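You operate a simulated robot arm through the tools that you are given. There is no shell and no other tool.

The job below is to be done with a simulated robot arm. You get a single attempt, and the scene is never put back.

TASK
Wash the clogged die clear in the wash tank.
Fine: die in the basket, basket in the tank, lid shut, then three pump strokes. Set down upright: grey enamelling die.
Where things are to end (x, y in the base frame): wash basket within 0.03 m of [0.6, 0.39].

It is judged by the outcome, as a careful person would: the job done as asked, and still so three seconds after it is handed in. It fails if anything else is knocked over, pushed out of place, dropped, spilled or broken. Lids that push on must go on centred and level and be pressed home; caps that screw on are set level and turned clockwise until they are tight.

THE ROBOT
A 7-joint arm with a two-finger parallel gripper, fixed in place. Base frame: the origin is on the floor under the middle of its stand, x ahead of it, y to its left, z up; the work surface is at about z = 0.82. Lengths are in m, angles in rad, forces in N, time in s.
With the tool pointing down near the work surface it reaches from about 0.36 to 0.86 m from the base axis. Its first joint turns from -2.897 to 2.897 rad. Payload 3.43 kg.
The tool frame sits at the grasp point between the pads (the TCP): z along the fingers, y along the line on which they close. The tips reach 0.034 m beyond it. The gripper opens to 0.128 m. The fingers are 0.024 m wide and 0.012 m thick; the gripper's body (0.048 by 0.13 m) begins 0.096 m behind the TCP.
Orientation is that of the tool frame in the base frame, as a unit quaternion [w, x, y, z]. With the fingers straight down and closing along the base's y, the tool's x points along the base's -x, its y along +y and its z along -z.

THE INTERFACE
- The arm moves only by the tool send_rows. Its argument "deltas" is a list that holds one entry, the list of rows, each a list of 6 numbers: the shift along the tool's x, y, z in units of 30 mm (1.0 is 30 mm), then the turn, a rotation vector about the tool's x, y, z in units of 8 degrees (1.0 is 8 degrees). In form: [[[tx, ty, tz, ax, ay, az], ...]]. A call has 1 to 20 rows; each row shifts and turns the commanded pose from where the row before left it, along the tool's axes as they then stand. "hand" is the opening, from 0 (shut) to 1 (fully open), set as the call begins (left out, the last holds). A call with a number of a shift or a turn outside -1 to 1 is refused whole. Rows are played at 5 a second. More than 0.05 m and 0.15 rad between two rows, or a gripper value outside its range, and nothing of the call is played. A pose out of reach is approached as far as the arm can. The call stops where the force on the tool passes 40 N (or 10 N more than at its start, if that is more) or the arm is blocked; 0.2 s more then pass. Each finger travels about 0.153 m/s and halts on what it meets, pressing with about 20 N; the grip force reading is that of the motor and also rises with nothing between the fingers. The clock runs only during rows and for 0.2 s after the last one: add rows that do not move to give the fingers time. It gives the time, the measured TCP pose, the force on the tool (base axes), the opening and the grip force at its end, in the units of the frame above (readings bear some noise), with the torque about the TCP (base axes, N m) and any sound that the robot's microphone picked up.
- Cameras (640 x 400 px; columns grow to the right, rows downward): "scene" is fixed at [0.2292, 0.6509, 1.4739]; the picture's right is [-0.69, -0.73, 0.00], its down [-0.49, 0.46, -0.74] and it looks along [0.54, -0.51, -0.67] (base axes); focal length 214 px, centre (320, 200). "wrist" rides on the gripper at [0.076, -0.011, -0.16] in the tool frame; the picture's right is [0.15, 0.99, 0.00], its down [-0.88, 0.13, -0.46] and it looks along [-0.45, 0.07, 0.89] (tool axes); focal length 234 px, centre (320, 200). There is no depth. A picture from a camera that has moved, and an enlarged one, comes with that camera's place and axes in the base frame and with its lens. The place of the scene camera against the robot may be out by one fixed shift of up to 0.012 m in any direction.
- snapshot(camera): a new picture of that camera. It takes no simulated time.
- enlarge(camera, box): a new picture of the part [left, top, right, bottom] of that camera's present view, enlarged. It takes no simulated time.
- close_job(): hands the job in; it is judged then, once.

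Nothing tells you positions but the pictures and the camera data. Unless the task says otherwise, let go and move clear before handing in.

The tools are called after ">>>" by a JSON object that holds its "op" and its "data". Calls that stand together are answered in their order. send_rows: Moves the arm, as the interface text tells. Its arguments: {"type":"object","properties":{"deltas":{"type":"array"},"hand":{"type":"number"}},"required":["deltas"]} The other tools are called the same way: snapshot (camera) takes a picture; enlarge (camera, box) takes an enlarged picture of a part of a camera's view; close_job () hands the job in.

At the start:

```text
clock: 0.0
tool_pos: [0.4502, 0.1502, 1.2861]
orientation: [0.001, -0.001, 1.0, 0.001]
force: [-0.8, -0.2, -1.2]
moment: [0.01, 0.02, 0.01]
opening: 0.1278
gripper_force: 0.0
```

scene: 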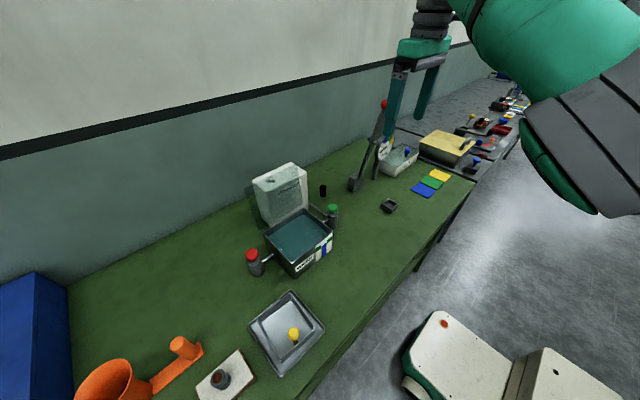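
wrist: 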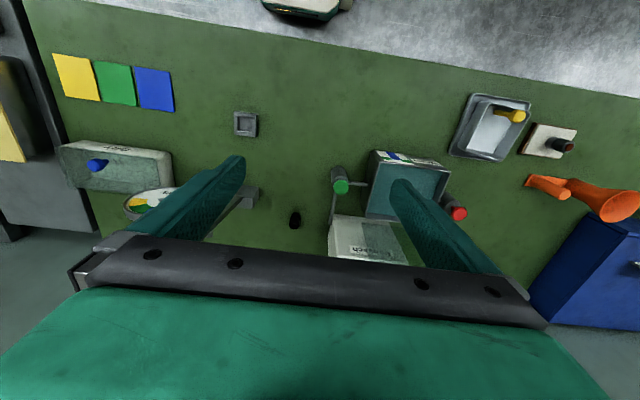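

I see a bench with a wash tank (lid open), two pumps or valves with red and green knobs, a tray, a grey square frame and more. I'll look closer before I move.

>>> {"op": "enlarge", "data": {"camera": "scene", "box": [220, 140, 380, 300]}}

>>> {"op": "enlarge", "data": {"camera": "scene", "box": [340, 90, 500, 220]}}

>>> {"op": "enlarge", "data": {"camera": "scene", "box": [70, 270, 350, 400]}}

>>> {"op": "enlarge", "data": {"camera": "wrist", "box": [220, 80, 540, 280]}}

>>> {"op": "enlarge", "data": {"camera": "wrist", "box": [30, 30, 310, 240]}}

```text
2.50 times, centred on (300, 220) of scene
camera zoom: at [0.2292, 0.6509, 1.4739], right [-0.69, -0.73, 0.0], down [-0.49, 0.46, -0.74], along [0.54, -0.51, -0.67], focal length 536 px, centre (370, 150)
```

zoom: 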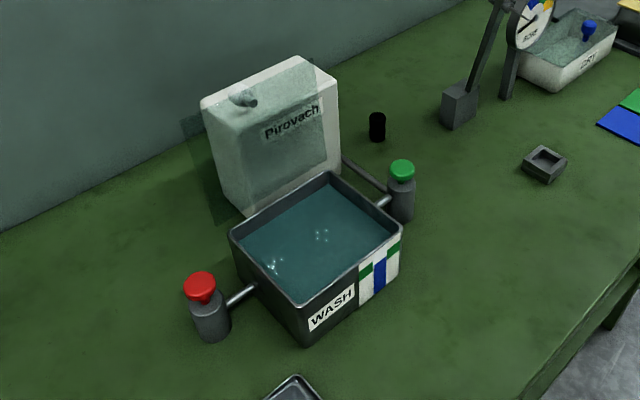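

```text
3.08 times, centred on (420, 155) of scene
camera zoom: at [0.2292, 0.6509, 1.4739], right [-0.69, -0.73, 0.0], down [-0.49, 0.46, -0.74], along [0.54, -0.51, -0.67], focal length 660 px, centre (12, 338)
```

zoom: 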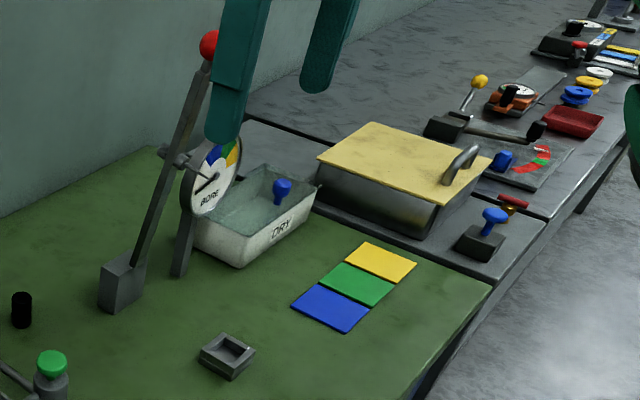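

```text
2.29 times, centred on (210, 335) of scene
camera zoom: at [0.2292, 0.6509, 1.4739], right [-0.69, -0.73, 0.0], down [-0.49, 0.46, -0.74], along [0.54, -0.51, -0.67], focal length 490 px, centre (571, -109)
```

zoom: 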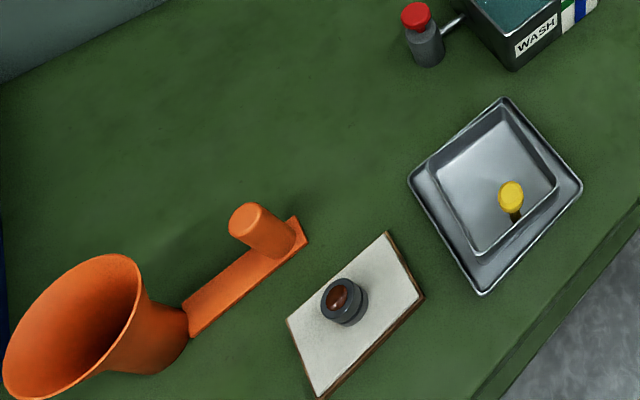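

```text
2.00 times, centred on (380, 180) of wrist
camera zoom: at [0.3741, 0.1387, 1.4469], right [-0.15, 0.99, 0.0], down [0.88, 0.13, 0.46], along [0.45, 0.07, -0.89], focal length 468 px, centre (200, 240)
```

zoom: 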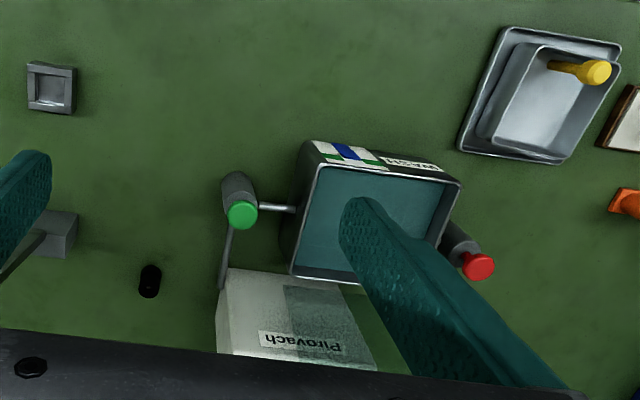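

```text
1.90 times, centred on (170, 135) of wrist
camera zoom: at [0.3741, 0.1387, 1.4469], right [-0.15, 0.99, 0.0], down [0.88, 0.13, 0.46], along [0.45, 0.07, -0.89], focal length 446 px, centre (606, 324)
```

zoom: 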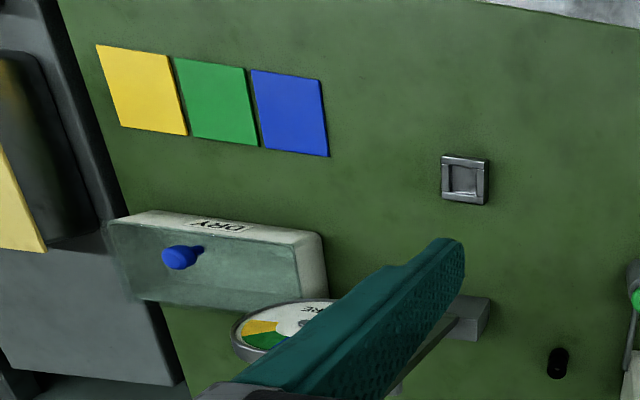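

The tank sits near (0.60, 0.39) with its rim at about z 0.91. The tray with the yellow knob is near (0.415, 0.59), and a ring-shaped die on a white tile is near (0.43, 0.76). I'll move the arm over the tray and die for a better look.

>>> {"op": "send_rows", "data": {"deltas": [[[0.285, 0.889, 0.355, 0, 0, 0], [0.285, 0.889, 0.355, 0, 0, 0], [0.285, 0.889, 0.355, 0, 0, 0], [0.285, 0.889, 0.355, 0, 0, 0], [0.285, 0.889, 0.355, 0, 0, 0], [0.285, 0.889, 0.355, 0, 0, 0], [0.285, 0.889, 0.355, 0, 0, 0], [0.285, 0.889, 0.355, 0, 0, 0], [0.285, 0.889, 0.355, 0, 0, 0], [0.285, 0.889, 0.355, 0, 0, 0], [0.285, 0.889, 0.355, 0, 0, 0], [0.285, 0.889, 0.355, 0, 0, 0], [0.285, 0.889, 0.355, 0, 0, 0], [0.285, 0.889, 0.355, 0, 0, 0], [0.285, 0.889, 0.355, 0, 0, 0], [0.285, 0.889, 0.355, 0, 0, 0], [0.285, 0.889, 0.355, 0, 0, 0], [0.285, 0.889, 0.355, 0, 0, 0], [0, 0, 0, 0, 0, 0]]], "hand": 1}}

```text
clock: 4.0
tool_pos: [0.2988, 0.6291, 1.0956]
orientation: [0.0, 0.0, 1.0, 0.001]
force: [0.4, -0.4, -0.2]
moment: [0.02, 0.01, -0.01]
opening: 0.1278
gripper_force: 0.0
```

The arm has reached the viewing position above the tray and die. I'm taking pictures from here.

>>> {"op": "snapshot", "data": {"camera": "wrist"}}

>>> {"op": "snapshot", "data": {"camera": "scene"}}

```text
taken
camera wrist: at [0.2217, 0.6183, 1.2562], right [-0.15, 0.99, 0.0], down [0.88, 0.13, 0.46], along [0.45, 0.07, -0.89], focal length 234 px, centre (320, 200)
```

wrist: 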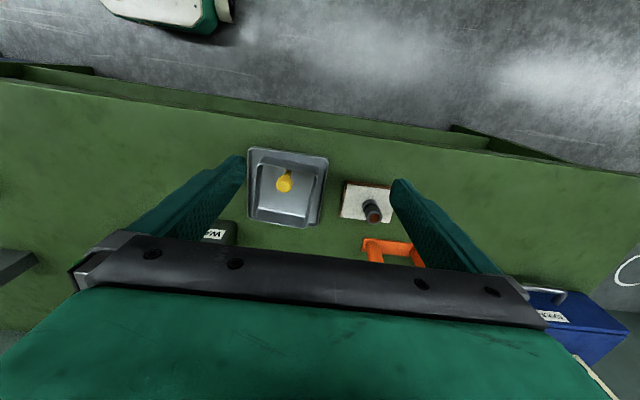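

```text
taken
```

scene: 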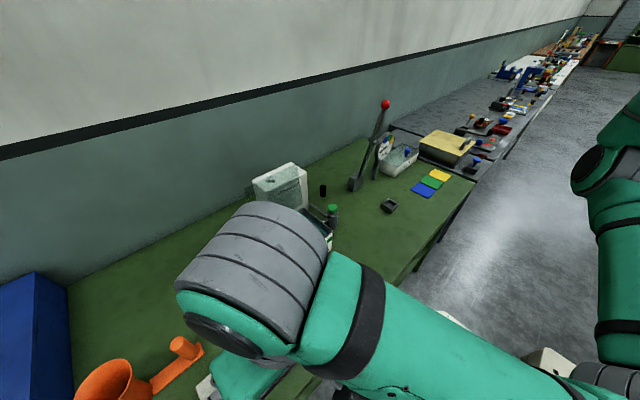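

>>> {"op": "enlarge", "data": {"camera": "wrist", "box": [230, 135, 430, 265]}}

>>> {"op": "enlarge", "data": {"camera": "wrist", "box": [240, 140, 340, 235]}}

>>> {"op": "enlarge", "data": {"camera": "wrist", "box": [325, 165, 425, 235]}}

```text
3.08 times, centred on (330, 200) of wrist
camera zoom: at [0.2217, 0.6183, 1.2562], right [-0.15, 0.99, 0.0], down [0.88, 0.13, 0.46], along [0.45, 0.07, -0.89], focal length 720 px, centre (289, 200)
```

zoom: 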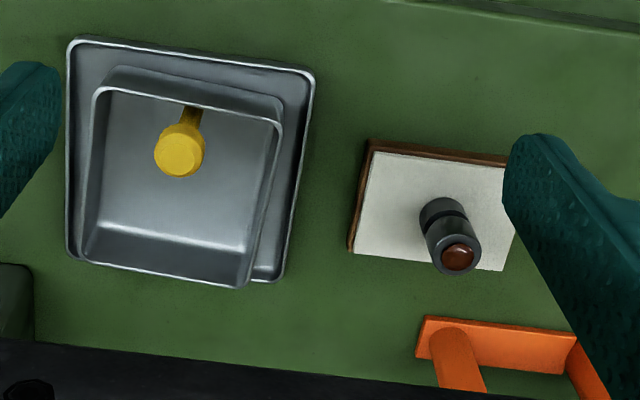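

```text
4.21 times, centred on (290, 188) of wrist
camera zoom: at [0.2217, 0.6183, 1.2562], right [-0.15, 0.99, 0.0], down [0.88, 0.13, 0.46], along [0.45, 0.07, -0.89], focal length 986 px, centre (446, 253)
```

zoom: 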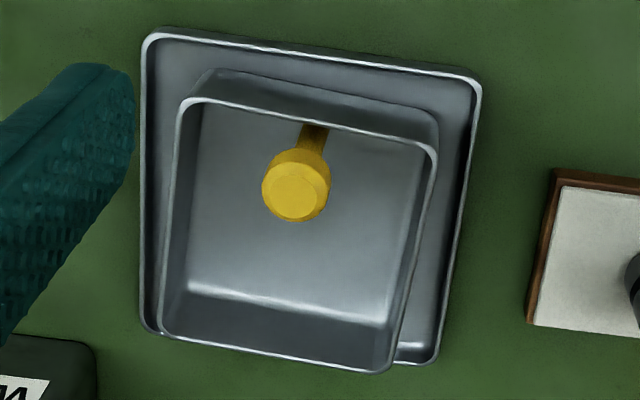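

```text
5.71 times, centred on (375, 200) of wrist
camera zoom: at [0.2217, 0.6183, 1.2562], right [-0.15, 0.99, 0.0], down [0.88, 0.13, 0.46], along [0.45, 0.07, -0.89], focal length 1338 px, centre (6, 200)
```

zoom: 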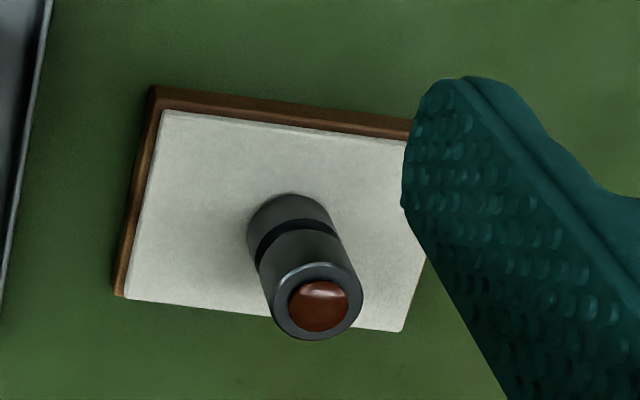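

The basket is the inner pan, about 0.11 m square, centred near (0.422, 0.582). It has a yellow knob on its near wall and sits in a drip tray. The die is a 29 mm grey cylinder standing upright at about (0.432, 0.754). Next I'll look at the tank, lid and pumps from a tilted view.

>>> {"op": "send_rows", "data": {"deltas": [[[-0.185, -0.889, -0.204, 0, 0, 0], [-0.185, -0.889, -0.204, 0, 0, 0], [-0.185, -0.889, -0.204, 0, 0, 0], [-0.185, -0.889, -0.204, 0, 0, 0], [-0.185, -0.889, -0.204, 0, 0, 0], [-0.185, -0.889, -0.204, 0, 0, 0], [-0.185, -0.889, -0.204, 0, 0, 0], [-0.185, -0.889, -0.204, 0, 0, 0], [-0.185, -0.889, -0.204, 0, 0, 0], [0, 0, 0, 0, -0.94, 0], [0, 0, 0, 0, -0.94, 0], [0, 0, 0, 0, -0.94, 0], [0, 0, 0, 0, -0.94, 0], [0, 0, 0, 0, 0, 0]]]}}

>>> {"op": "snapshot", "data": {"camera": "wrist"}}

```text
clock: 7.0
tool_pos: [0.3473, 0.389, 1.1503]
orientation: [0.261, 0.001, 0.965, 0.001]
force: [-0.1, 0.4, 0.3]
moment: [0.01, -0.01, -0.02]
opening: 0.128
gripper_force: 0.1
```

```text
taken
camera wrist: at [0.2009, 0.3788, 1.251], right [-0.13, 0.99, -0.07], down [0.53, 0.13, 0.84], along [0.84, 0.07, -0.54], focal length 234 px, centre (320, 200)
```

wrist: 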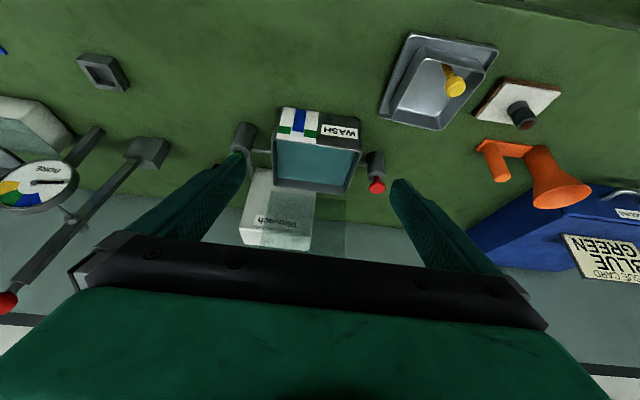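

>>> {"op": "enlarge", "data": {"camera": "wrist", "box": [220, 90, 400, 260]}}

>>> {"op": "enlarge", "data": {"camera": "wrist", "box": [370, 20, 570, 160]}}

>>> {"op": "enlarge", "data": {"camera": "wrist", "box": [540, 170, 640, 300]}}

>>> {"op": "enlarge", "data": {"camera": "wrist", "box": [0, 40, 200, 240]}}

>>> {"op": "enlarge", "data": {"camera": "scene", "box": [0, 140, 640, 400]}}

```text
2.35 times, centred on (310, 175) of wrist
camera zoom: at [0.2009, 0.3788, 1.251], right [-0.13, 0.99, -0.07], down [0.53, 0.13, 0.84], along [0.84, 0.07, -0.54], focal length 551 px, centre (344, 259)
```

zoom: 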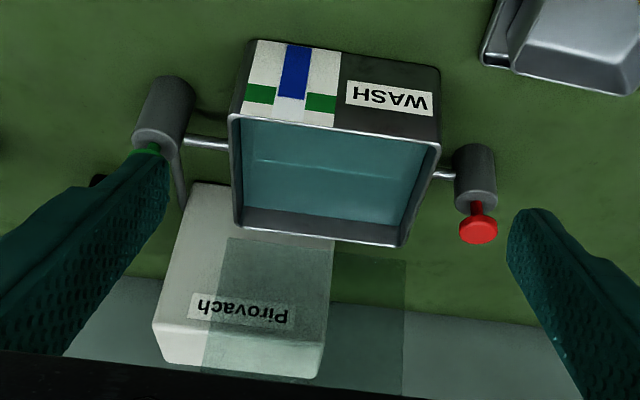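

```text
2.86 times, centred on (470, 90) of wrist
camera zoom: at [0.2009, 0.3788, 1.251], right [-0.13, 0.99, -0.07], down [0.53, 0.13, 0.84], along [0.84, 0.07, -0.54], focal length 669 px, centre (-109, 514)
```

zoom: 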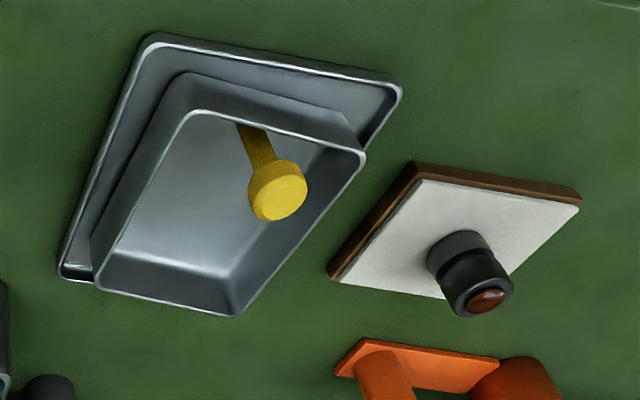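

```text
3.08 times, centred on (590, 235) of wrist
camera zoom: at [0.2009, 0.3788, 1.251], right [-0.13, 0.99, -0.07], down [0.53, 0.13, 0.84], along [0.84, 0.07, -0.54], focal length 720 px, centre (-511, 92)
```

zoom: 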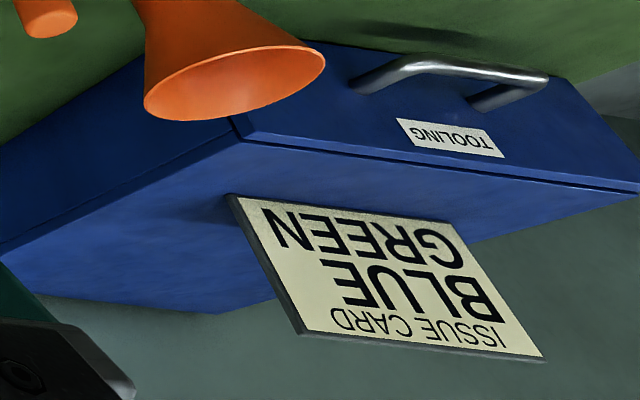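

```text
2.00 times, centred on (100, 140) of wrist
camera zoom: at [0.2009, 0.3788, 1.251], right [-0.13, 0.99, -0.07], down [0.53, 0.13, 0.84], along [0.84, 0.07, -0.54], focal length 468 px, centre (760, 320)
```

zoom: 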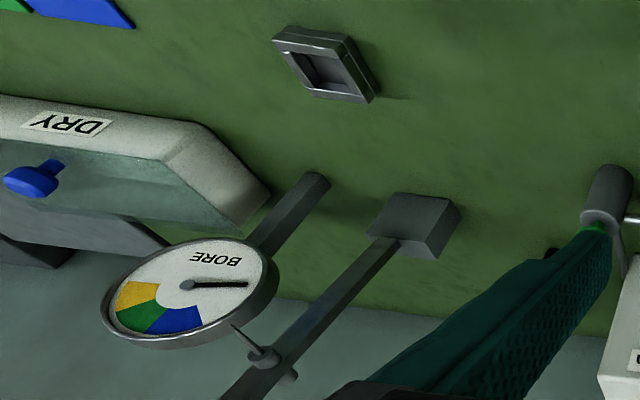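

```text
1.00 times, centred on (320, 270) of scene (not enlarged: the box is as wide or as high as the picture)
camera zoom: at [0.2292, 0.6509, 1.4739], right [-0.69, -0.73, 0.0], down [-0.49, 0.46, -0.74], along [0.54, -0.51, -0.67], focal length 214 px, centre (320, 130)
```

zoom: 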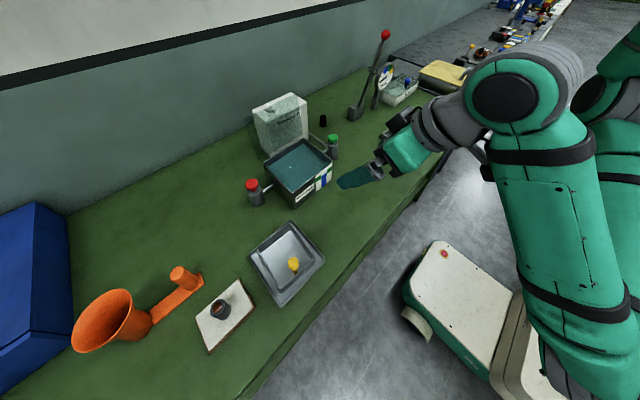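

I can see a translucent hinged lid standing open behind the tank. The green-knob pump is piped to both the Pirovach can and the tank, while the red-knob unit is piped only to the tank. I'll enlarge these parts to find the lid's handle and work out which unit is the pump.

>>> {"op": "enlarge", "data": {"camera": "scene", "box": [240, 150, 320, 220]}}

>>> {"op": "enlarge", "data": {"camera": "scene", "box": [240, 195, 345, 285]}}

>>> {"op": "enlarge", "data": {"camera": "wrist", "box": [260, 95, 370, 160]}}

>>> {"op": "enlarge", "data": {"camera": "wrist", "box": [340, 130, 400, 200]}}

>>> {"op": "enlarge", "data": {"camera": "wrist", "box": [225, 110, 285, 190]}}

```text
5.71 times, centred on (280, 185) of scene
camera zoom: at [0.2292, 0.6509, 1.4739], right [-0.69, -0.73, 0.0], down [-0.49, 0.46, -0.74], along [0.54, -0.51, -0.67], focal length 1226 px, centre (549, 286)
```

zoom: 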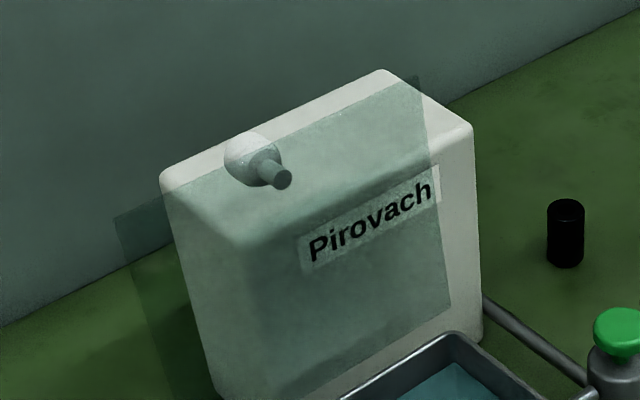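

```text
4.44 times, centred on (292, 240) of scene
camera zoom: at [0.2292, 0.6509, 1.4739], right [-0.69, -0.73, 0.0], down [-0.49, 0.46, -0.74], along [0.54, -0.51, -0.67], focal length 953 px, centre (442, 22)
```

zoom: 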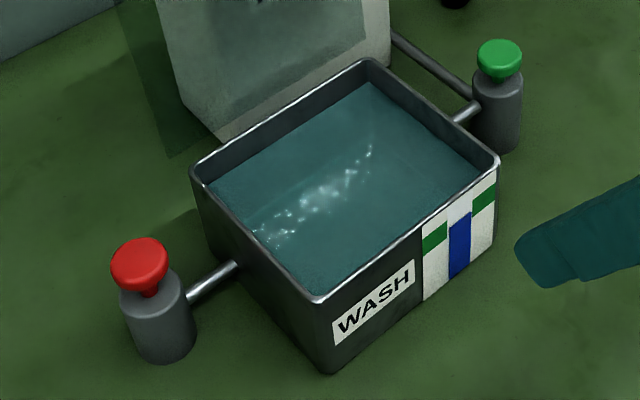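

```text
5.82 times, centred on (315, 128) of wrist
camera zoom: at [0.2009, 0.3788, 1.251], right [-0.13, 0.99, -0.07], down [0.53, 0.13, 0.84], along [0.84, 0.07, -0.54], focal length 1362 px, centre (349, 622)
```

zoom: 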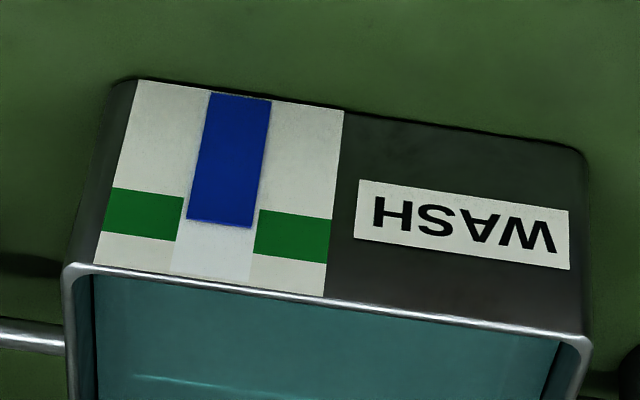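

```text
5.71 times, centred on (370, 165) of wrist
camera zoom: at [0.2009, 0.3788, 1.251], right [-0.13, 0.99, -0.07], down [0.53, 0.13, 0.84], along [0.84, 0.07, -0.54], focal length 1338 px, centre (34, 400)
```

zoom: 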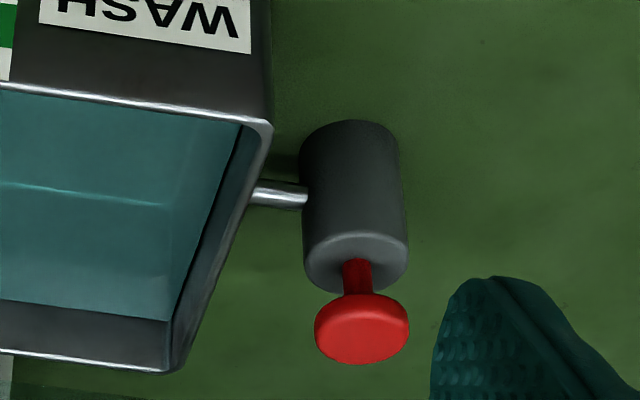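

```text
5.00 times, centred on (255, 150) of wrist
camera zoom: at [0.2009, 0.3788, 1.251], right [-0.13, 0.99, -0.07], down [0.53, 0.13, 0.84], along [0.84, 0.07, -0.54], focal length 1171 px, centre (645, 450)
```

zoom: 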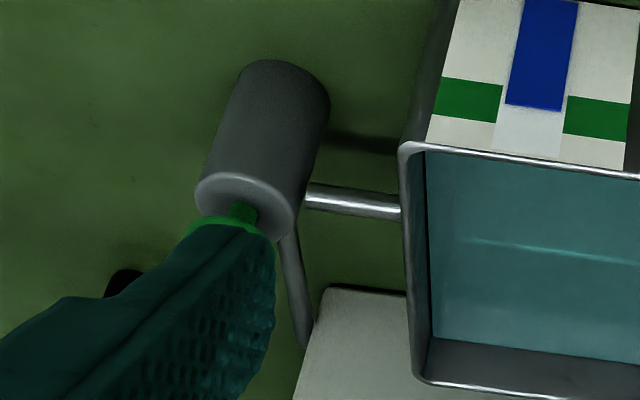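

The tank's sight gauge shows the level already inside the green band. Tracing the pipes, the green pump feeds from the can, so I take it as top-up, and the red pump is connected only to the tank, so I take it as the wash pump. I'll start with the die: level the tool and hover over it near (0.432, 0.754).

>>> {"op": "send_rows", "data": {"deltas": [[[0, 0, 0, 0, 0.94, 0], [0, 0, 0, 0, 0.94, 0], [0, 0, 0, 0, 0.94, 0], [0, 0, 0, 0, 0.94, 0], [-0.202, 0.869, 0.357, 0, 0, 0], [-0.202, 0.869, 0.357, 0, 0, 0], [-0.202, 0.869, 0.357, 0, 0, 0], [-0.202, 0.869, 0.357, 0, 0, 0], [-0.202, 0.869, 0.357, 0, 0, 0], [-0.202, 0.869, 0.357, 0, 0, 0], [-0.202, 0.869, 0.357, 0, 0, 0], [-0.202, 0.869, 0.357, 0, 0, 0], [-0.202, 0.869, 0.357, 0, 0, 0], [-0.202, 0.869, 0.357, 0, 0, 0], [-0.202, 0.869, 0.357, 0, 0, 0], [-0.202, 0.869, 0.357, 0, 0, 0], [-0.202, 0.869, 0.357, 0, 0, 0], [-0.202, 0.869, 0.357, 0, 0, 0], [0, 0, 0, 0, 0, 0]]], "hand": 0.6}}

>>> {"op": "snapshot", "data": {"camera": "wrist"}}

>>> {"op": "snapshot", "data": {"camera": "scene"}}

```text
clock: 11.0
tool_pos: [0.4234, 0.7385, 1.0019]
orientation: [0.001, 0.0, 1.0, 0.001]
force: [-0.8, -0.6, -0.7]
moment: [-0.03, -0.05, -0.02]
opening: 0.0768
gripper_force: 0.0
out of reach, approached as far as the arm can: row 18
```

```text
taken
camera wrist: at [0.3464, 0.7291, 1.1635], right [-0.15, 0.99, 0.0], down [0.88, 0.13, 0.46], along [0.45, 0.07, -0.89], focal length 234 px, centre (320, 200)
```

wrist: 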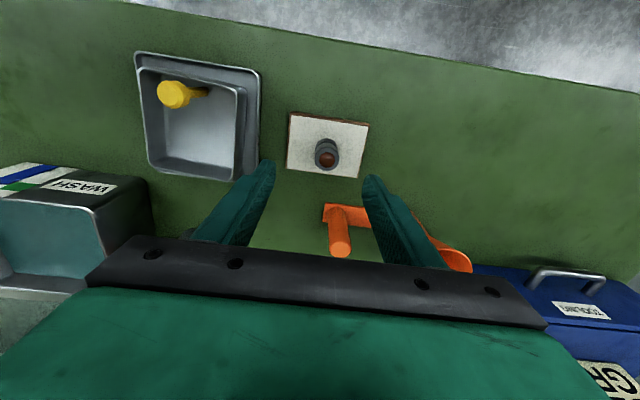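

```text
taken
```

scene: 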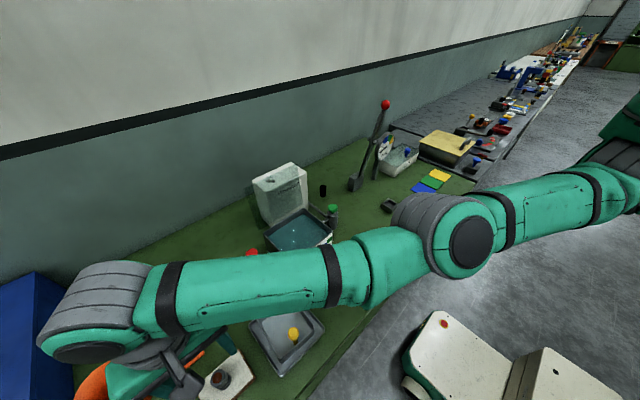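

The arm is right at its reach limit here, with the die slightly beyond. I'll measure the die more accurately from this closer view.

>>> {"op": "enlarge", "data": {"camera": "wrist", "box": [270, 95, 390, 195]}}

>>> {"op": "enlarge", "data": {"camera": "wrist", "box": [120, 40, 280, 200]}}

>>> {"op": "enlarge", "data": {"camera": "wrist", "box": [0, 150, 160, 310]}}

```text
4.00 times, centred on (330, 145) of wrist
camera zoom: at [0.3464, 0.7291, 1.1635], right [-0.15, 0.99, 0.0], down [0.88, 0.13, 0.46], along [0.45, 0.07, -0.89], focal length 937 px, centre (280, 420)
```

zoom: 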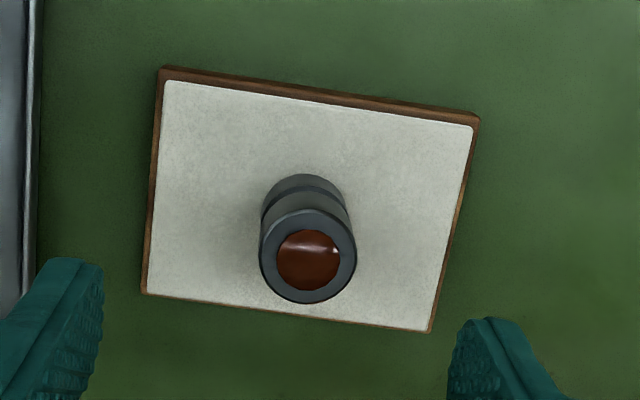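

```text
2.50 times, centred on (200, 120) of wrist
camera zoom: at [0.3464, 0.7291, 1.1635], right [-0.15, 0.99, 0.0], down [0.88, 0.13, 0.46], along [0.45, 0.07, -0.89], focal length 585 px, centre (620, 400)
```

zoom: 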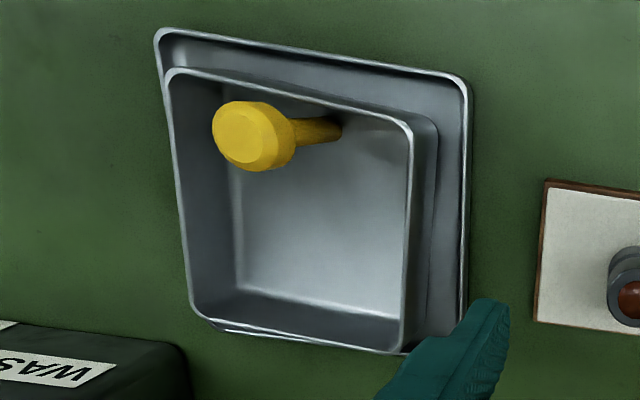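

```text
2.50 times, centred on (80, 230) of wrist
camera zoom: at [0.3464, 0.7291, 1.1635], right [-0.15, 0.99, 0.0], down [0.88, 0.13, 0.46], along [0.45, 0.07, -0.89], focal length 585 px, centre (920, 125)
```

zoom: 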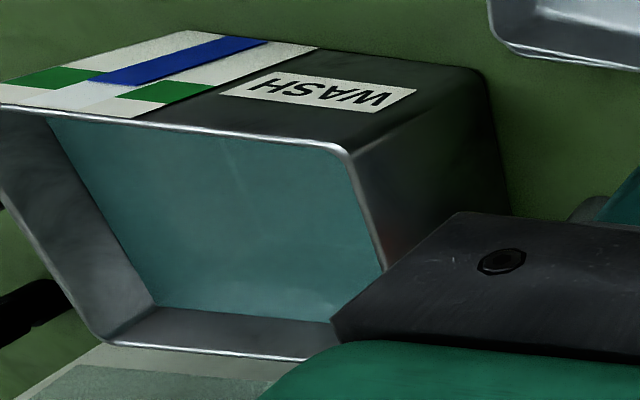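

The die is at about (0.431, 0.751), 30 mm across, with its top at z 0.883. That is just past the straight-down reach, so I'll tilt the fingers outward about 12° while keeping the closing axis level, which lets the die stay upright.

>>> {"op": "send_rows", "data": {"deltas": [[[0, 0, 0, 0, -0.5, 0], [0, 0, 0, 0, -0.5, 0], [0, 0, 0, 0, -0.5, 0], [0, 0, 0, 0, 0, 0]]], "hand": 0.6}}

```text
clock: 12.0
tool_pos: [0.4231, 0.7398, 1.0027]
orientation: [0.105, 0.002, 0.994, 0.001]
force: [0.4, 0.0, 0.7]
moment: [0.01, 0.02, -0.01]
opening: 0.0766
gripper_force: 0.0
```

The tilt worked. Now I'll descend to just above the die and check alignment.

>>> {"op": "send_rows", "data": {"deltas": [[[0.087, 0.124, 0.808, 0, 0, 0], [0.087, 0.124, 0.808, 0, 0, 0], [0.087, 0.124, 0.808, 0, 0, 0], [0, 0, 0, 0, 0, 0]]], "hand": 0.6}}

>>> {"op": "snapshot", "data": {"camera": "wrist"}}

>>> {"op": "enlarge", "data": {"camera": "scene", "box": [160, 300, 300, 400]}}

```text
clock: 13.0
tool_pos: [0.4325, 0.7521, 0.9288]
orientation: [0.106, 0.001, 0.994, 0.001]
force: [0.3, -0.9, 0.5]
moment: [0.01, 0.0, 0.01]
opening: 0.077
gripper_force: 0.0
```

```text
taken
camera wrist: at [0.3243, 0.7406, 1.0709], right [-0.14, 0.99, -0.03], down [0.77, 0.13, 0.63], along [0.63, 0.07, -0.78], focal length 234 px, centre (320, 200)
```

wrist: 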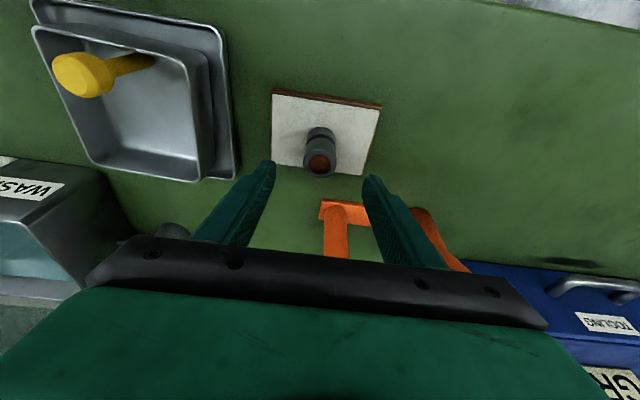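

```text
4.00 times, centred on (230, 350) of scene
camera zoom: at [0.2292, 0.6509, 1.4739], right [-0.69, -0.73, 0.0], down [-0.49, 0.46, -0.74], along [0.54, -0.51, -0.67], focal length 858 px, centre (680, -400)
```

zoom: 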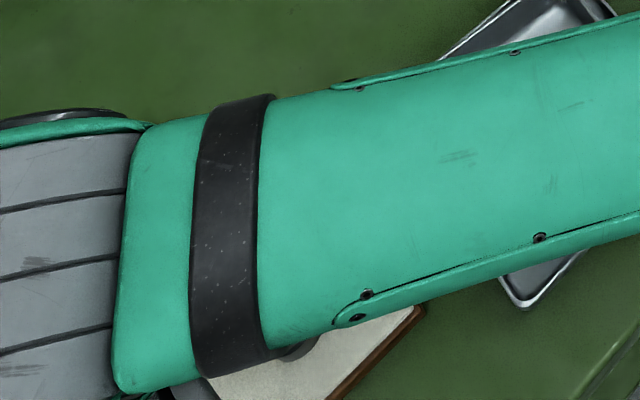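

>>> {"op": "enlarge", "data": {"camera": "wrist", "box": [240, 80, 400, 200]}}

```text
3.33 times, centred on (320, 140) of wrist
camera zoom: at [0.3243, 0.7406, 1.0709], right [-0.14, 0.99, -0.03], down [0.77, 0.13, 0.63], along [0.63, 0.07, -0.78], focal length 781 px, centre (320, 400)
```

zoom: 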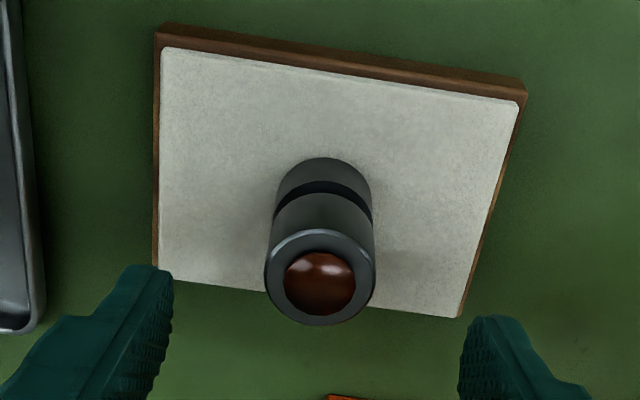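

The die sits centred between the fingers at about (0.434, 0.751). I'm descending to grasp height.

>>> {"op": "send_rows", "data": {"deltas": [[[0.113, -0.011, 0.612, 0, 0, 0], [0.113, -0.011, 0.612, 0, 0, 0], [0.113, -0.011, 0.612, 0, 0, 0], [0, 0, 0, 0, 0, 0]]], "hand": 0.6}}

>>> {"op": "snapshot", "data": {"camera": "wrist"}}

```text
clock: 14.0
tool_pos: [0.4348, 0.7516, 0.8761]
orientation: [0.107, 0.0, 0.994, 0.003]
force: [3.1, -0.4, 17.0]
moment: [-0.73, 0.0, 0.22]
opening: 0.0775
gripper_force: 0.3
```

```text
taken
camera wrist: at [0.3247, 0.7394, 1.017], right [-0.14, 0.99, -0.03], down [0.76, 0.13, 0.63], along [0.63, 0.07, -0.77], focal length 234 px, centre (320, 200)
```

wrist: 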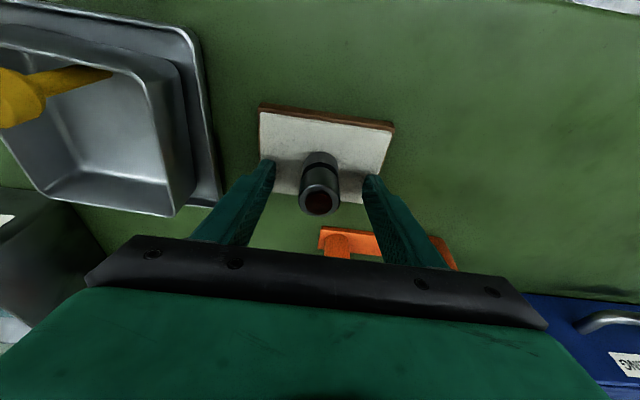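

One finger touched the tile (17 N). I'll back up 5 mm before I close.

>>> {"op": "send_rows", "data": {"deltas": [[[-0.035, 0, -0.163, 0, 0, 0], [0, 0, 0, 0, 0, 0]]], "hand": 0.6}}

>>> {"op": "enlarge", "data": {"camera": "wrist", "box": [230, 90, 410, 230]}}

```text
clock: 14.6
tool_pos: [0.4311, 0.7509, 0.8786]
orientation: [0.104, -0.001, 0.995, 0.001]
force: [0.5, -0.3, -0.8]
moment: [0.02, 0.02, -0.02]
opening: 0.0768
gripper_force: 0.1
```

```text
2.86 times, centred on (320, 160) of wrist
camera zoom: at [0.3239, 0.7401, 1.0199], right [-0.14, 0.99, -0.03], down [0.77, 0.13, 0.63], along [0.63, 0.07, -0.78], focal length 669 px, centre (320, 314)
```

zoom: 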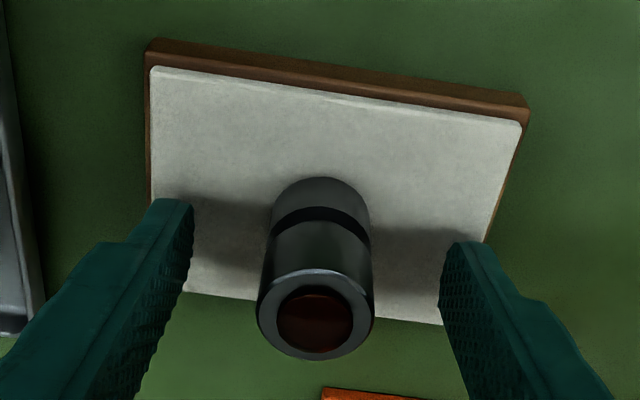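

The contact is cleared. I'll close in stages, first near the die and then gripping it.

>>> {"op": "send_rows", "data": {"deltas": [[[0, 0, 0, 0, 0, 0], [0, 0, 0, 0, 0, 0]]], "hand": 0.29}}

>>> {"op": "enlarge", "data": {"camera": "wrist", "box": [230, 90, 410, 230]}}

>>> {"op": "send_rows", "data": {"deltas": [[[0, 0, 0, 0, 0, 0], [0, 0, 0, 0, 0, 0], [0, 0, 0, 0, 0, 0]]], "hand": 0.0}}

>>> {"op": "enlarge", "data": {"camera": "wrist", "box": [230, 90, 410, 230]}}

```text
clock: 15.2
tool_pos: [0.431, 0.7503, 0.8795]
orientation: [0.104, -0.001, 0.995, 0.001]
force: [0.6, -0.1, 0.2]
moment: [-0.01, 0.0, -0.02]
opening: 0.0371
gripper_force: 0.0
```

```text
2.86 times, centred on (320, 160) of wrist
camera zoom: at [0.3245, 0.74, 1.0201], right [-0.14, 0.99, -0.03], down [0.77, 0.13, 0.63], along [0.63, 0.07, -0.78], focal length 669 px, centre (320, 314)
```

zoom: 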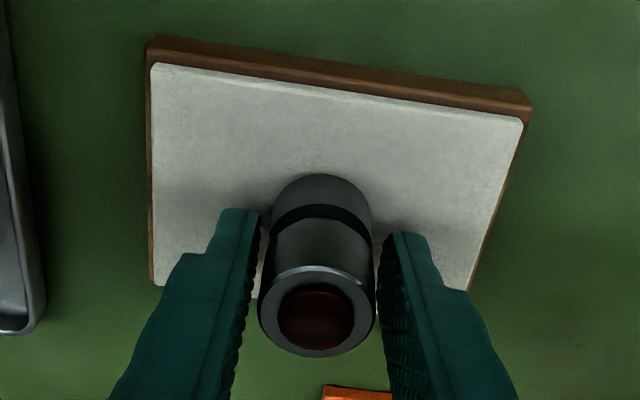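

```text
clock: 16.0
tool_pos: [0.4316, 0.7515, 0.8779]
orientation: [0.105, 0.0, 0.994, 0.001]
force: [0.9, 0.3, 0.2]
moment: [0.03, 0.03, 0.03]
opening: 0.0291
gripper_force: 20.5
```

```text
2.86 times, centred on (320, 160) of wrist
camera zoom: at [0.3246, 0.74, 1.0202], right [-0.14, 0.99, -0.03], down [0.77, 0.13, 0.63], along [0.63, 0.07, -0.78], focal length 669 px, centre (320, 314)
```

zoom: 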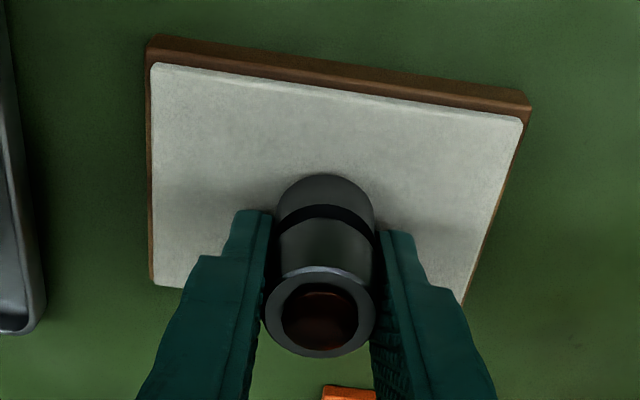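

The die is gripped (29 mm opening, 20 N). I'm lifting it straight up.

>>> {"op": "send_rows", "data": {"deltas": [[[-0.035, 0, -0.163, 0, 0, 0], [-0.1, 0, -0.46, 0, 0, 0], [-0.194, 0, -0.913, 0, 0, 0], [-0.194, 0, -0.913, 0, 0, 0], [0, 0, 0, 0, 0, 0]]], "hand": 0.0}}

>>> {"op": "snapshot", "data": {"camera": "wrist"}}

```text
clock: 17.2
tool_pos: [0.4334, 0.7542, 0.9542]
orientation: [0.104, 0.001, 0.995, -0.001]
force: [-0.5, 0.5, 0.1]
moment: [-0.01, -0.02, 0.01]
opening: 0.029
gripper_force: 20.3
out of reach, approached as far as the arm can: row 4
```

```text
taken
camera wrist: at [0.3254, 0.7444, 1.0957], right [-0.14, 0.99, -0.03], down [0.77, 0.13, 0.63], along [0.63, 0.07, -0.78], focal length 234 px, centre (320, 200)
```

wrist: 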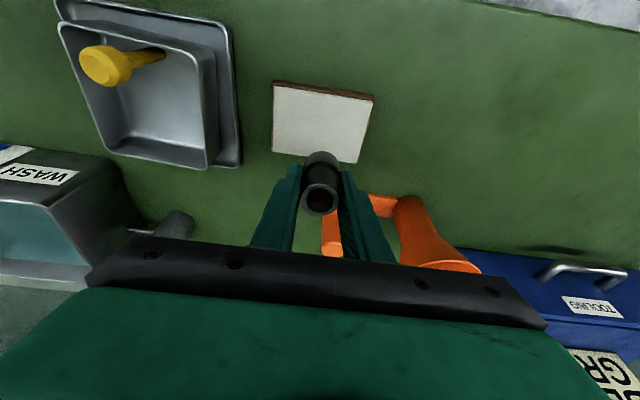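

The die is held vertical with the tool tilted, and I'll keep that tilt so it stays upright. Next I carry it over the basket to about (0.432, 0.583).

>>> {"op": "send_rows", "data": {"deltas": [[[0.0, -0.4, 0, 0, 0, 0], [0.0, -0.7, 0, 0, 0, 0], [0.0, -0.8, 0, 0, 0, 0], [0.0, -0.8, 0, 0, 0, 0], [0.0, -0.8, 0, 0, 0, 0], [0.0, -0.8, 0, 0, 0, 0], [0.0, -0.8, 0, 0, 0, 0], [0.0, -0.6, 0, 0, 0, 0], [0, 0, 0, 0, 0, 0]]], "hand": 0.0}}

>>> {"op": "snapshot", "data": {"camera": "wrist"}}

>>> {"op": "snapshot", "data": {"camera": "scene"}}

```text
clock: 19.2
tool_pos: [0.4998, 0.7226, 0.9465]
orientation: [0.104, 0.0, 0.995, 0.0]
force: [-0.2, 0.7, -1.5]
moment: [-0.02, -0.01, -0.02]
opening: 0.0292
gripper_force: 20.1
out of reach, approached as far as the arm can: row 1, 2, 3, 4, 5, 6, 7, 8
```

```text
taken
camera wrist: at [0.3923, 0.7118, 1.0876], right [-0.14, 0.99, -0.03], down [0.77, 0.13, 0.63], along [0.63, 0.07, -0.78], focal length 234 px, centre (320, 200)
```

wrist: 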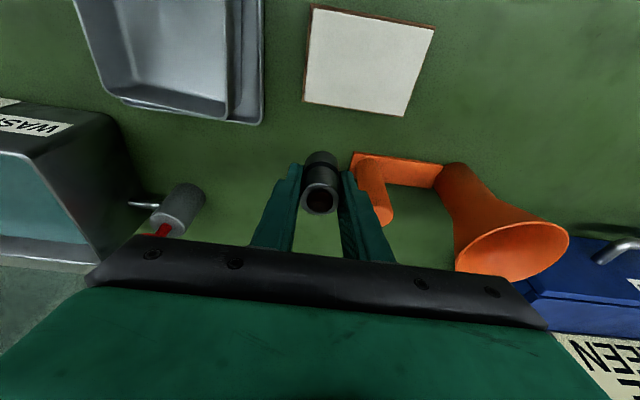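

```text
taken
```

scene: 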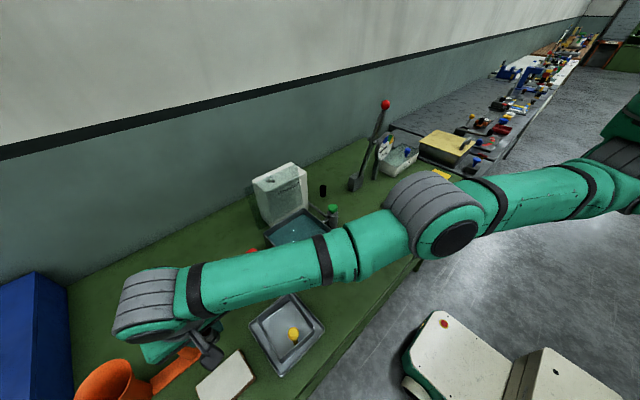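

The arm got stuck near its stretched limit and drifted sideways, though the die is still held and nothing was touched. I'll step carefully inward toward the base and watch how it responds.

>>> {"op": "send_rows", "data": {"deltas": [[[0.3, -0.45, 0, 0, 0, 0]]], "hand": 0.0}}

```text
clock: 19.6
tool_pos: [0.4996, 0.7227, 0.9428]
orientation: [0.105, 0.0, 0.994, 0.0]
force: [-0.2, 1.1, -1.1]
moment: [0.02, -0.02, -0.01]
opening: 0.029
gripper_force: 20.1
out of reach, approached as far as the arm can: row 1
```

Inward steps alone don't free the stretched elbow. Tilting further outward worked earlier because it brings the wrist inward, so I'll try a small tilt.

>>> {"op": "send_rows", "data": {"deltas": [[[0, 0, 0, 0, -0.5, 0], [0, 0, 0, 0, -0.5, 0], [0, 0, 0, 0, 0, 0]]], "hand": 0.0}}

```text
clock: 20.4
tool_pos: [0.5067, 0.7356, 0.9402]
orientation: [0.175, 0.0, 0.985, -0.001]
force: [0.0, -0.6, -0.4]
moment: [0.03, 0.0, 0.0]
opening: 0.0291
gripper_force: 20.7
out of reach, approached as far as the arm can: row 1, 2
```

The arm is still stretched and drifting outward, and I must stay clear of the orange holder. I'll try moving up and inward instead.

>>> {"op": "send_rows", "data": {"deltas": [[[0, -0.5, -0.95, 0, 0, 0], [0, -0.5, -0.95, 0, 0, 0], [0, 0, 0, 0, 0, 0]]], "hand": 0.0}}

```text
clock: 21.2
tool_pos: [0.5032, 0.7402, 0.9949]
orientation: [0.173, 0.001, 0.985, 0.0]
force: [0.4, -0.1, -0.7]
moment: [0.02, 0.02, -0.05]
opening: 0.0288
gripper_force: 20.2
out of reach, approached as far as the arm can: row 1, 2
```

Now at z 0.995, I'll try inward moves with larger steps.

>>> {"op": "send_rows", "data": {"deltas": [[[0.63, -1, -0.23, 0, 0, 0], [0.63, -1, -0.23, 0, 0, 0], [0.63, -1, -0.23, 0, 0, 0], [0, 0, 0, 0, 0, 0]]], "hand": 0.0}}

```text
clock: 22.2
tool_pos: [0.4956, 0.743, 0.9942]
orientation: [0.174, 0.0, 0.985, 0.0]
force: [0.3, -0.1, -1.6]
moment: [-0.02, 0.0, 0.03]
opening: 0.0288
gripper_force: 19.5
out of reach, approached as far as the arm can: row 1, 2, 3
```

Still blocked radially. I'll check the arm's shape from the scene camera.

>>> {"op": "snapshot", "data": {"camera": "scene"}}

>>> {"op": "snapshot", "data": {"camera": "wrist"}}

```text
taken
```

scene: 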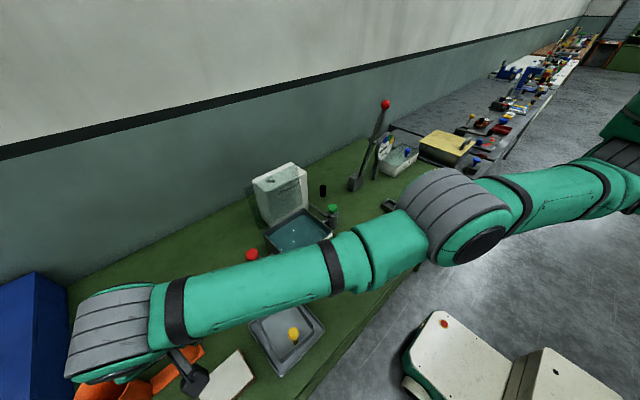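

```text
taken
camera wrist: at [0.3706, 0.732, 1.1193], right [-0.14, 0.99, -0.05], down [0.67, 0.13, 0.73], along [0.73, 0.07, -0.68], focal length 234 px, centre (320, 200)
```

wrist: 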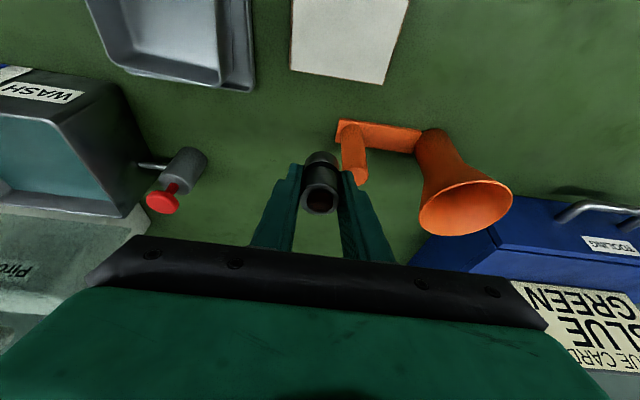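

The elbow is fully straight, which is a singular pose. Rotating the hand inward while moving inward should bend the elbow upward in its natural direction, so I'll try that.

>>> {"op": "send_rows", "data": {"deltas": [[[0.63, -1, -0.23, 0, 1, 0], [0.65, -1, -0.14, 0, 1, 0]]], "hand": 0.0}}

```text
clock: 22.8
tool_pos: [0.4747, 0.7194, 0.9923]
orientation: [0.034, 0.0, 0.999, 0.0]
force: [0.1, 1.0, -0.7]
moment: [0.01, -0.07, 0.01]
opening: 0.029
gripper_force: 19.6
out of reach, approached as far as the arm can: row 1, 2
```

It moved inward (r 0.893 to 0.862). I'll continue with more inward rotation and translation.

>>> {"op": "send_rows", "data": {"deltas": [[[0.665, -1, -0.046, 0, 1, 0], [0.665, -1, 0.046, 0, 1, 0]]], "hand": 0.0}}

```text
clock: 23.4
tool_pos: [0.4538, 0.6906, 0.9916]
orientation: [-0.106, -0.002, 0.994, 0.0]
force: [-0.4, 0.9, -0.8]
moment: [0.0, -0.04, 0.0]
opening: 0.0292
gripper_force: 20.3
out of reach, approached as far as the arm can: row 1, 2
```

The behaviour fits an elbow that slipped past its full-stretch point into the wrong branch and hit a joint limit, so inward commands can't work. To undo that I'll push outward to full stretch, then rotate the hand inward while retracting. There is clear air around the arm.

>>> {"op": "send_rows", "data": {"deltas": [[[-0.358, 0.557, -0.077, 0, 0, 0], [-0.358, 0.557, -0.077, 0, 0, 0]]], "hand": 0.0}}

```text
clock: 24.0
tool_pos: [0.4541, 0.6916, 0.9932]
orientation: [-0.104, 0.001, 0.995, 0.001]
force: [0.0, 1.3, -0.7]
moment: [-0.03, 0.03, 0.02]
opening: 0.0291
gripper_force: 19.8
out of reach, approached as far as the arm can: row 1, 2
```

Outward didn't move it either, so the elbow is exactly at the singular straight pose. I'll combine a pure pitch of the hand in the arm's own radial plane with strong inward steps.

>>> {"op": "send_rows", "data": {"deltas": [[[0.642, -1, 0.139, 0.6, 0.4, 0.13], [0.642, -1, 0.139, 0, 0, 0], [0.642, -1, 0.139, 0, 0, 0], [0.642, -1, 0.139, 0, 0, 0]]], "hand": 0.0}}

```text
clock: 25.0
tool_pos: [0.4403, 0.6692, 0.991]
orientation: [-0.132, 0.005, 0.99, -0.043]
force: [-0.2, 0.1, -0.5]
moment: [0.0, 0.02, 0.01]
opening: 0.029
gripper_force: 19.8
out of reach, approached as far as the arm can: row 1, 2, 3, 4
```

The reach geometry suggests we're now just leaving the straight pose. I'll send more inward steps and see whether the motion grows.

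>>> {"op": "send_rows", "data": {"deltas": [[[0.642, -1, 0.139, 0, 0, 0], [0.642, -1, 0.139, 0, 0, 0]]], "hand": 0.0}}

```text
clock: 25.6
tool_pos: [0.4404, 0.6686, 0.9912]
orientation: [-0.132, 0.004, 0.99, -0.042]
force: [0.0, -0.8, -0.9]
moment: [0.01, 0.0, 0.0]
opening: 0.0289
gripper_force: 20.5
out of reach, approached as far as the arm can: row 1, 2
```

No growth. I'll test whether it can move outward from here, to tell a joint limit from the singular pose.

>>> {"op": "send_rows", "data": {"deltas": [[[-0.5, 0.78, -0.12, 0, 0, 0]]], "hand": 0.0}}

```text
clock: 26.0
tool_pos: [0.4404, 0.6708, 0.9913]
orientation: [-0.131, 0.004, 0.991, -0.041]
force: [0.1, -0.5, -0.8]
moment: [0.0, -0.02, -0.03]
opening: 0.029
gripper_force: 19.3
out of reach, approached as far as the arm can: row 1
```

It's still at the singular pose. Pitching the hand inward in the arm plane seeds an elbow bend, so I'll accumulate a larger inward pitch, following the hand's natural arc plus extra inward motion. This all stays in clear air above the bench.

>>> {"op": "send_rows", "data": {"deltas": [[[0.72, -0.973, 0.16, 0.496, 0.368, 0.102], [0.72, -0.973, 0.2, 0.496, 0.368, 0.102], [0.72, -0.973, 0.24, 0.496, 0.368, 0.102], [0.72, -0.973, 0.28, 0.496, 0.368, 0.102]]], "hand": 0.0}}

```text
clock: 27.0
tool_pos: [0.4014, 0.6261, 0.9943]
orientation: [-0.206, 0.026, 0.968, -0.139]
force: [-0.2, -0.3, 0.0]
moment: [0.0, 0.03, 0.02]
opening: 0.0288
gripper_force: 19.9
out of reach, approached as far as the arm can: row 1, 2, 3, 4
```

Large steps near a straight elbow may need too much elbow motion per row. I'll try very small inward steps (2 mm each).

>>> {"op": "send_rows", "data": {"deltas": [[[0.03, -0.0515, 0.0298, 0, 0, 0], [0.03, -0.0515, 0.0298, 0, 0, 0], [0.03, -0.0515, 0.0298, 0, 0, 0], [0.03, -0.0515, 0.0298, 0, 0, 0], [0.03, -0.0515, 0.0298, 0, 0, 0], [0.03, -0.0515, 0.0298, 0, 0, 0]]], "hand": 0.0}}

```text
clock: 28.4
tool_pos: [0.4006, 0.6273, 0.9943]
orientation: [-0.204, 0.026, 0.969, -0.139]
force: [-0.9, -0.3, -0.6]
moment: [-0.02, 0.01, 0.0]
opening: 0.0289
gripper_force: 19.9
out of reach, approached as far as the arm can: row 2, 4, 6
```

The arm isn't bending at all, and the flagged rows show the command resetting to the achieved pose each time. I'll look at the arm's real posture before choosing how to free it.

>>> {"op": "snapshot", "data": {"camera": "scene"}}

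>>> {"op": "snapshot", "data": {"camera": "wrist"}}

```text
taken
```

scene: 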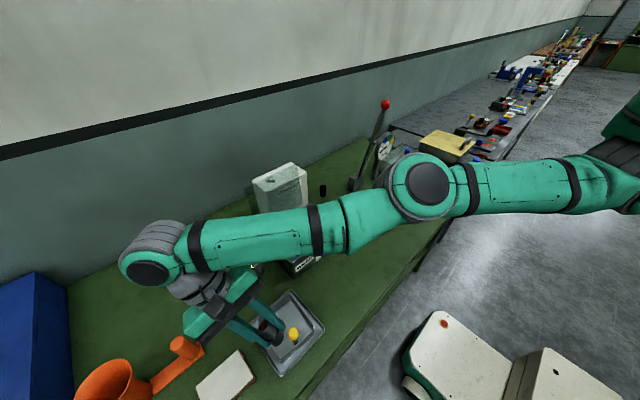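

```text
taken
camera wrist: at [0.3951, 0.6664, 1.1678], right [-0.14, 0.97, -0.22], down [0.99, 0.15, 0.02], along [0.05, -0.21, -0.98], focal length 234 px, centre (320, 200)
```

wrist: 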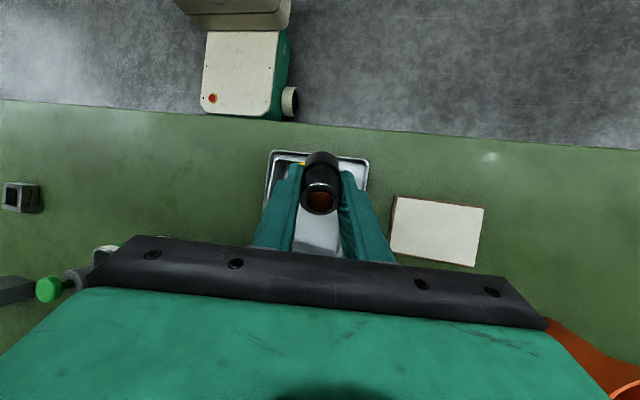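

The picture shows the elbow plane has swivelled and the hinge sits above the link line, so the fold direction needs an outward hand pitch about the hinge axis. I'll try that with inward translation.

>>> {"op": "send_rows", "data": {"deltas": [[[0.45, -0.77, 0.447, -0.644, -0.171, 0.344], [0.45, -0.77, 0.447, -0.644, -0.171, 0.344]]], "hand": 0.0}}

```text
clock: 29.0
tool_pos: [0.4172, 0.6675, 0.9888]
orientation: [-0.172, 0.087, 0.979, -0.062]
force: [-0.2, 0.5, -0.7]
moment: [-0.03, -0.01, -0.01]
opening: 0.029
gripper_force: 19.5
out of reach, approached as far as the arm can: row 1, 2
```

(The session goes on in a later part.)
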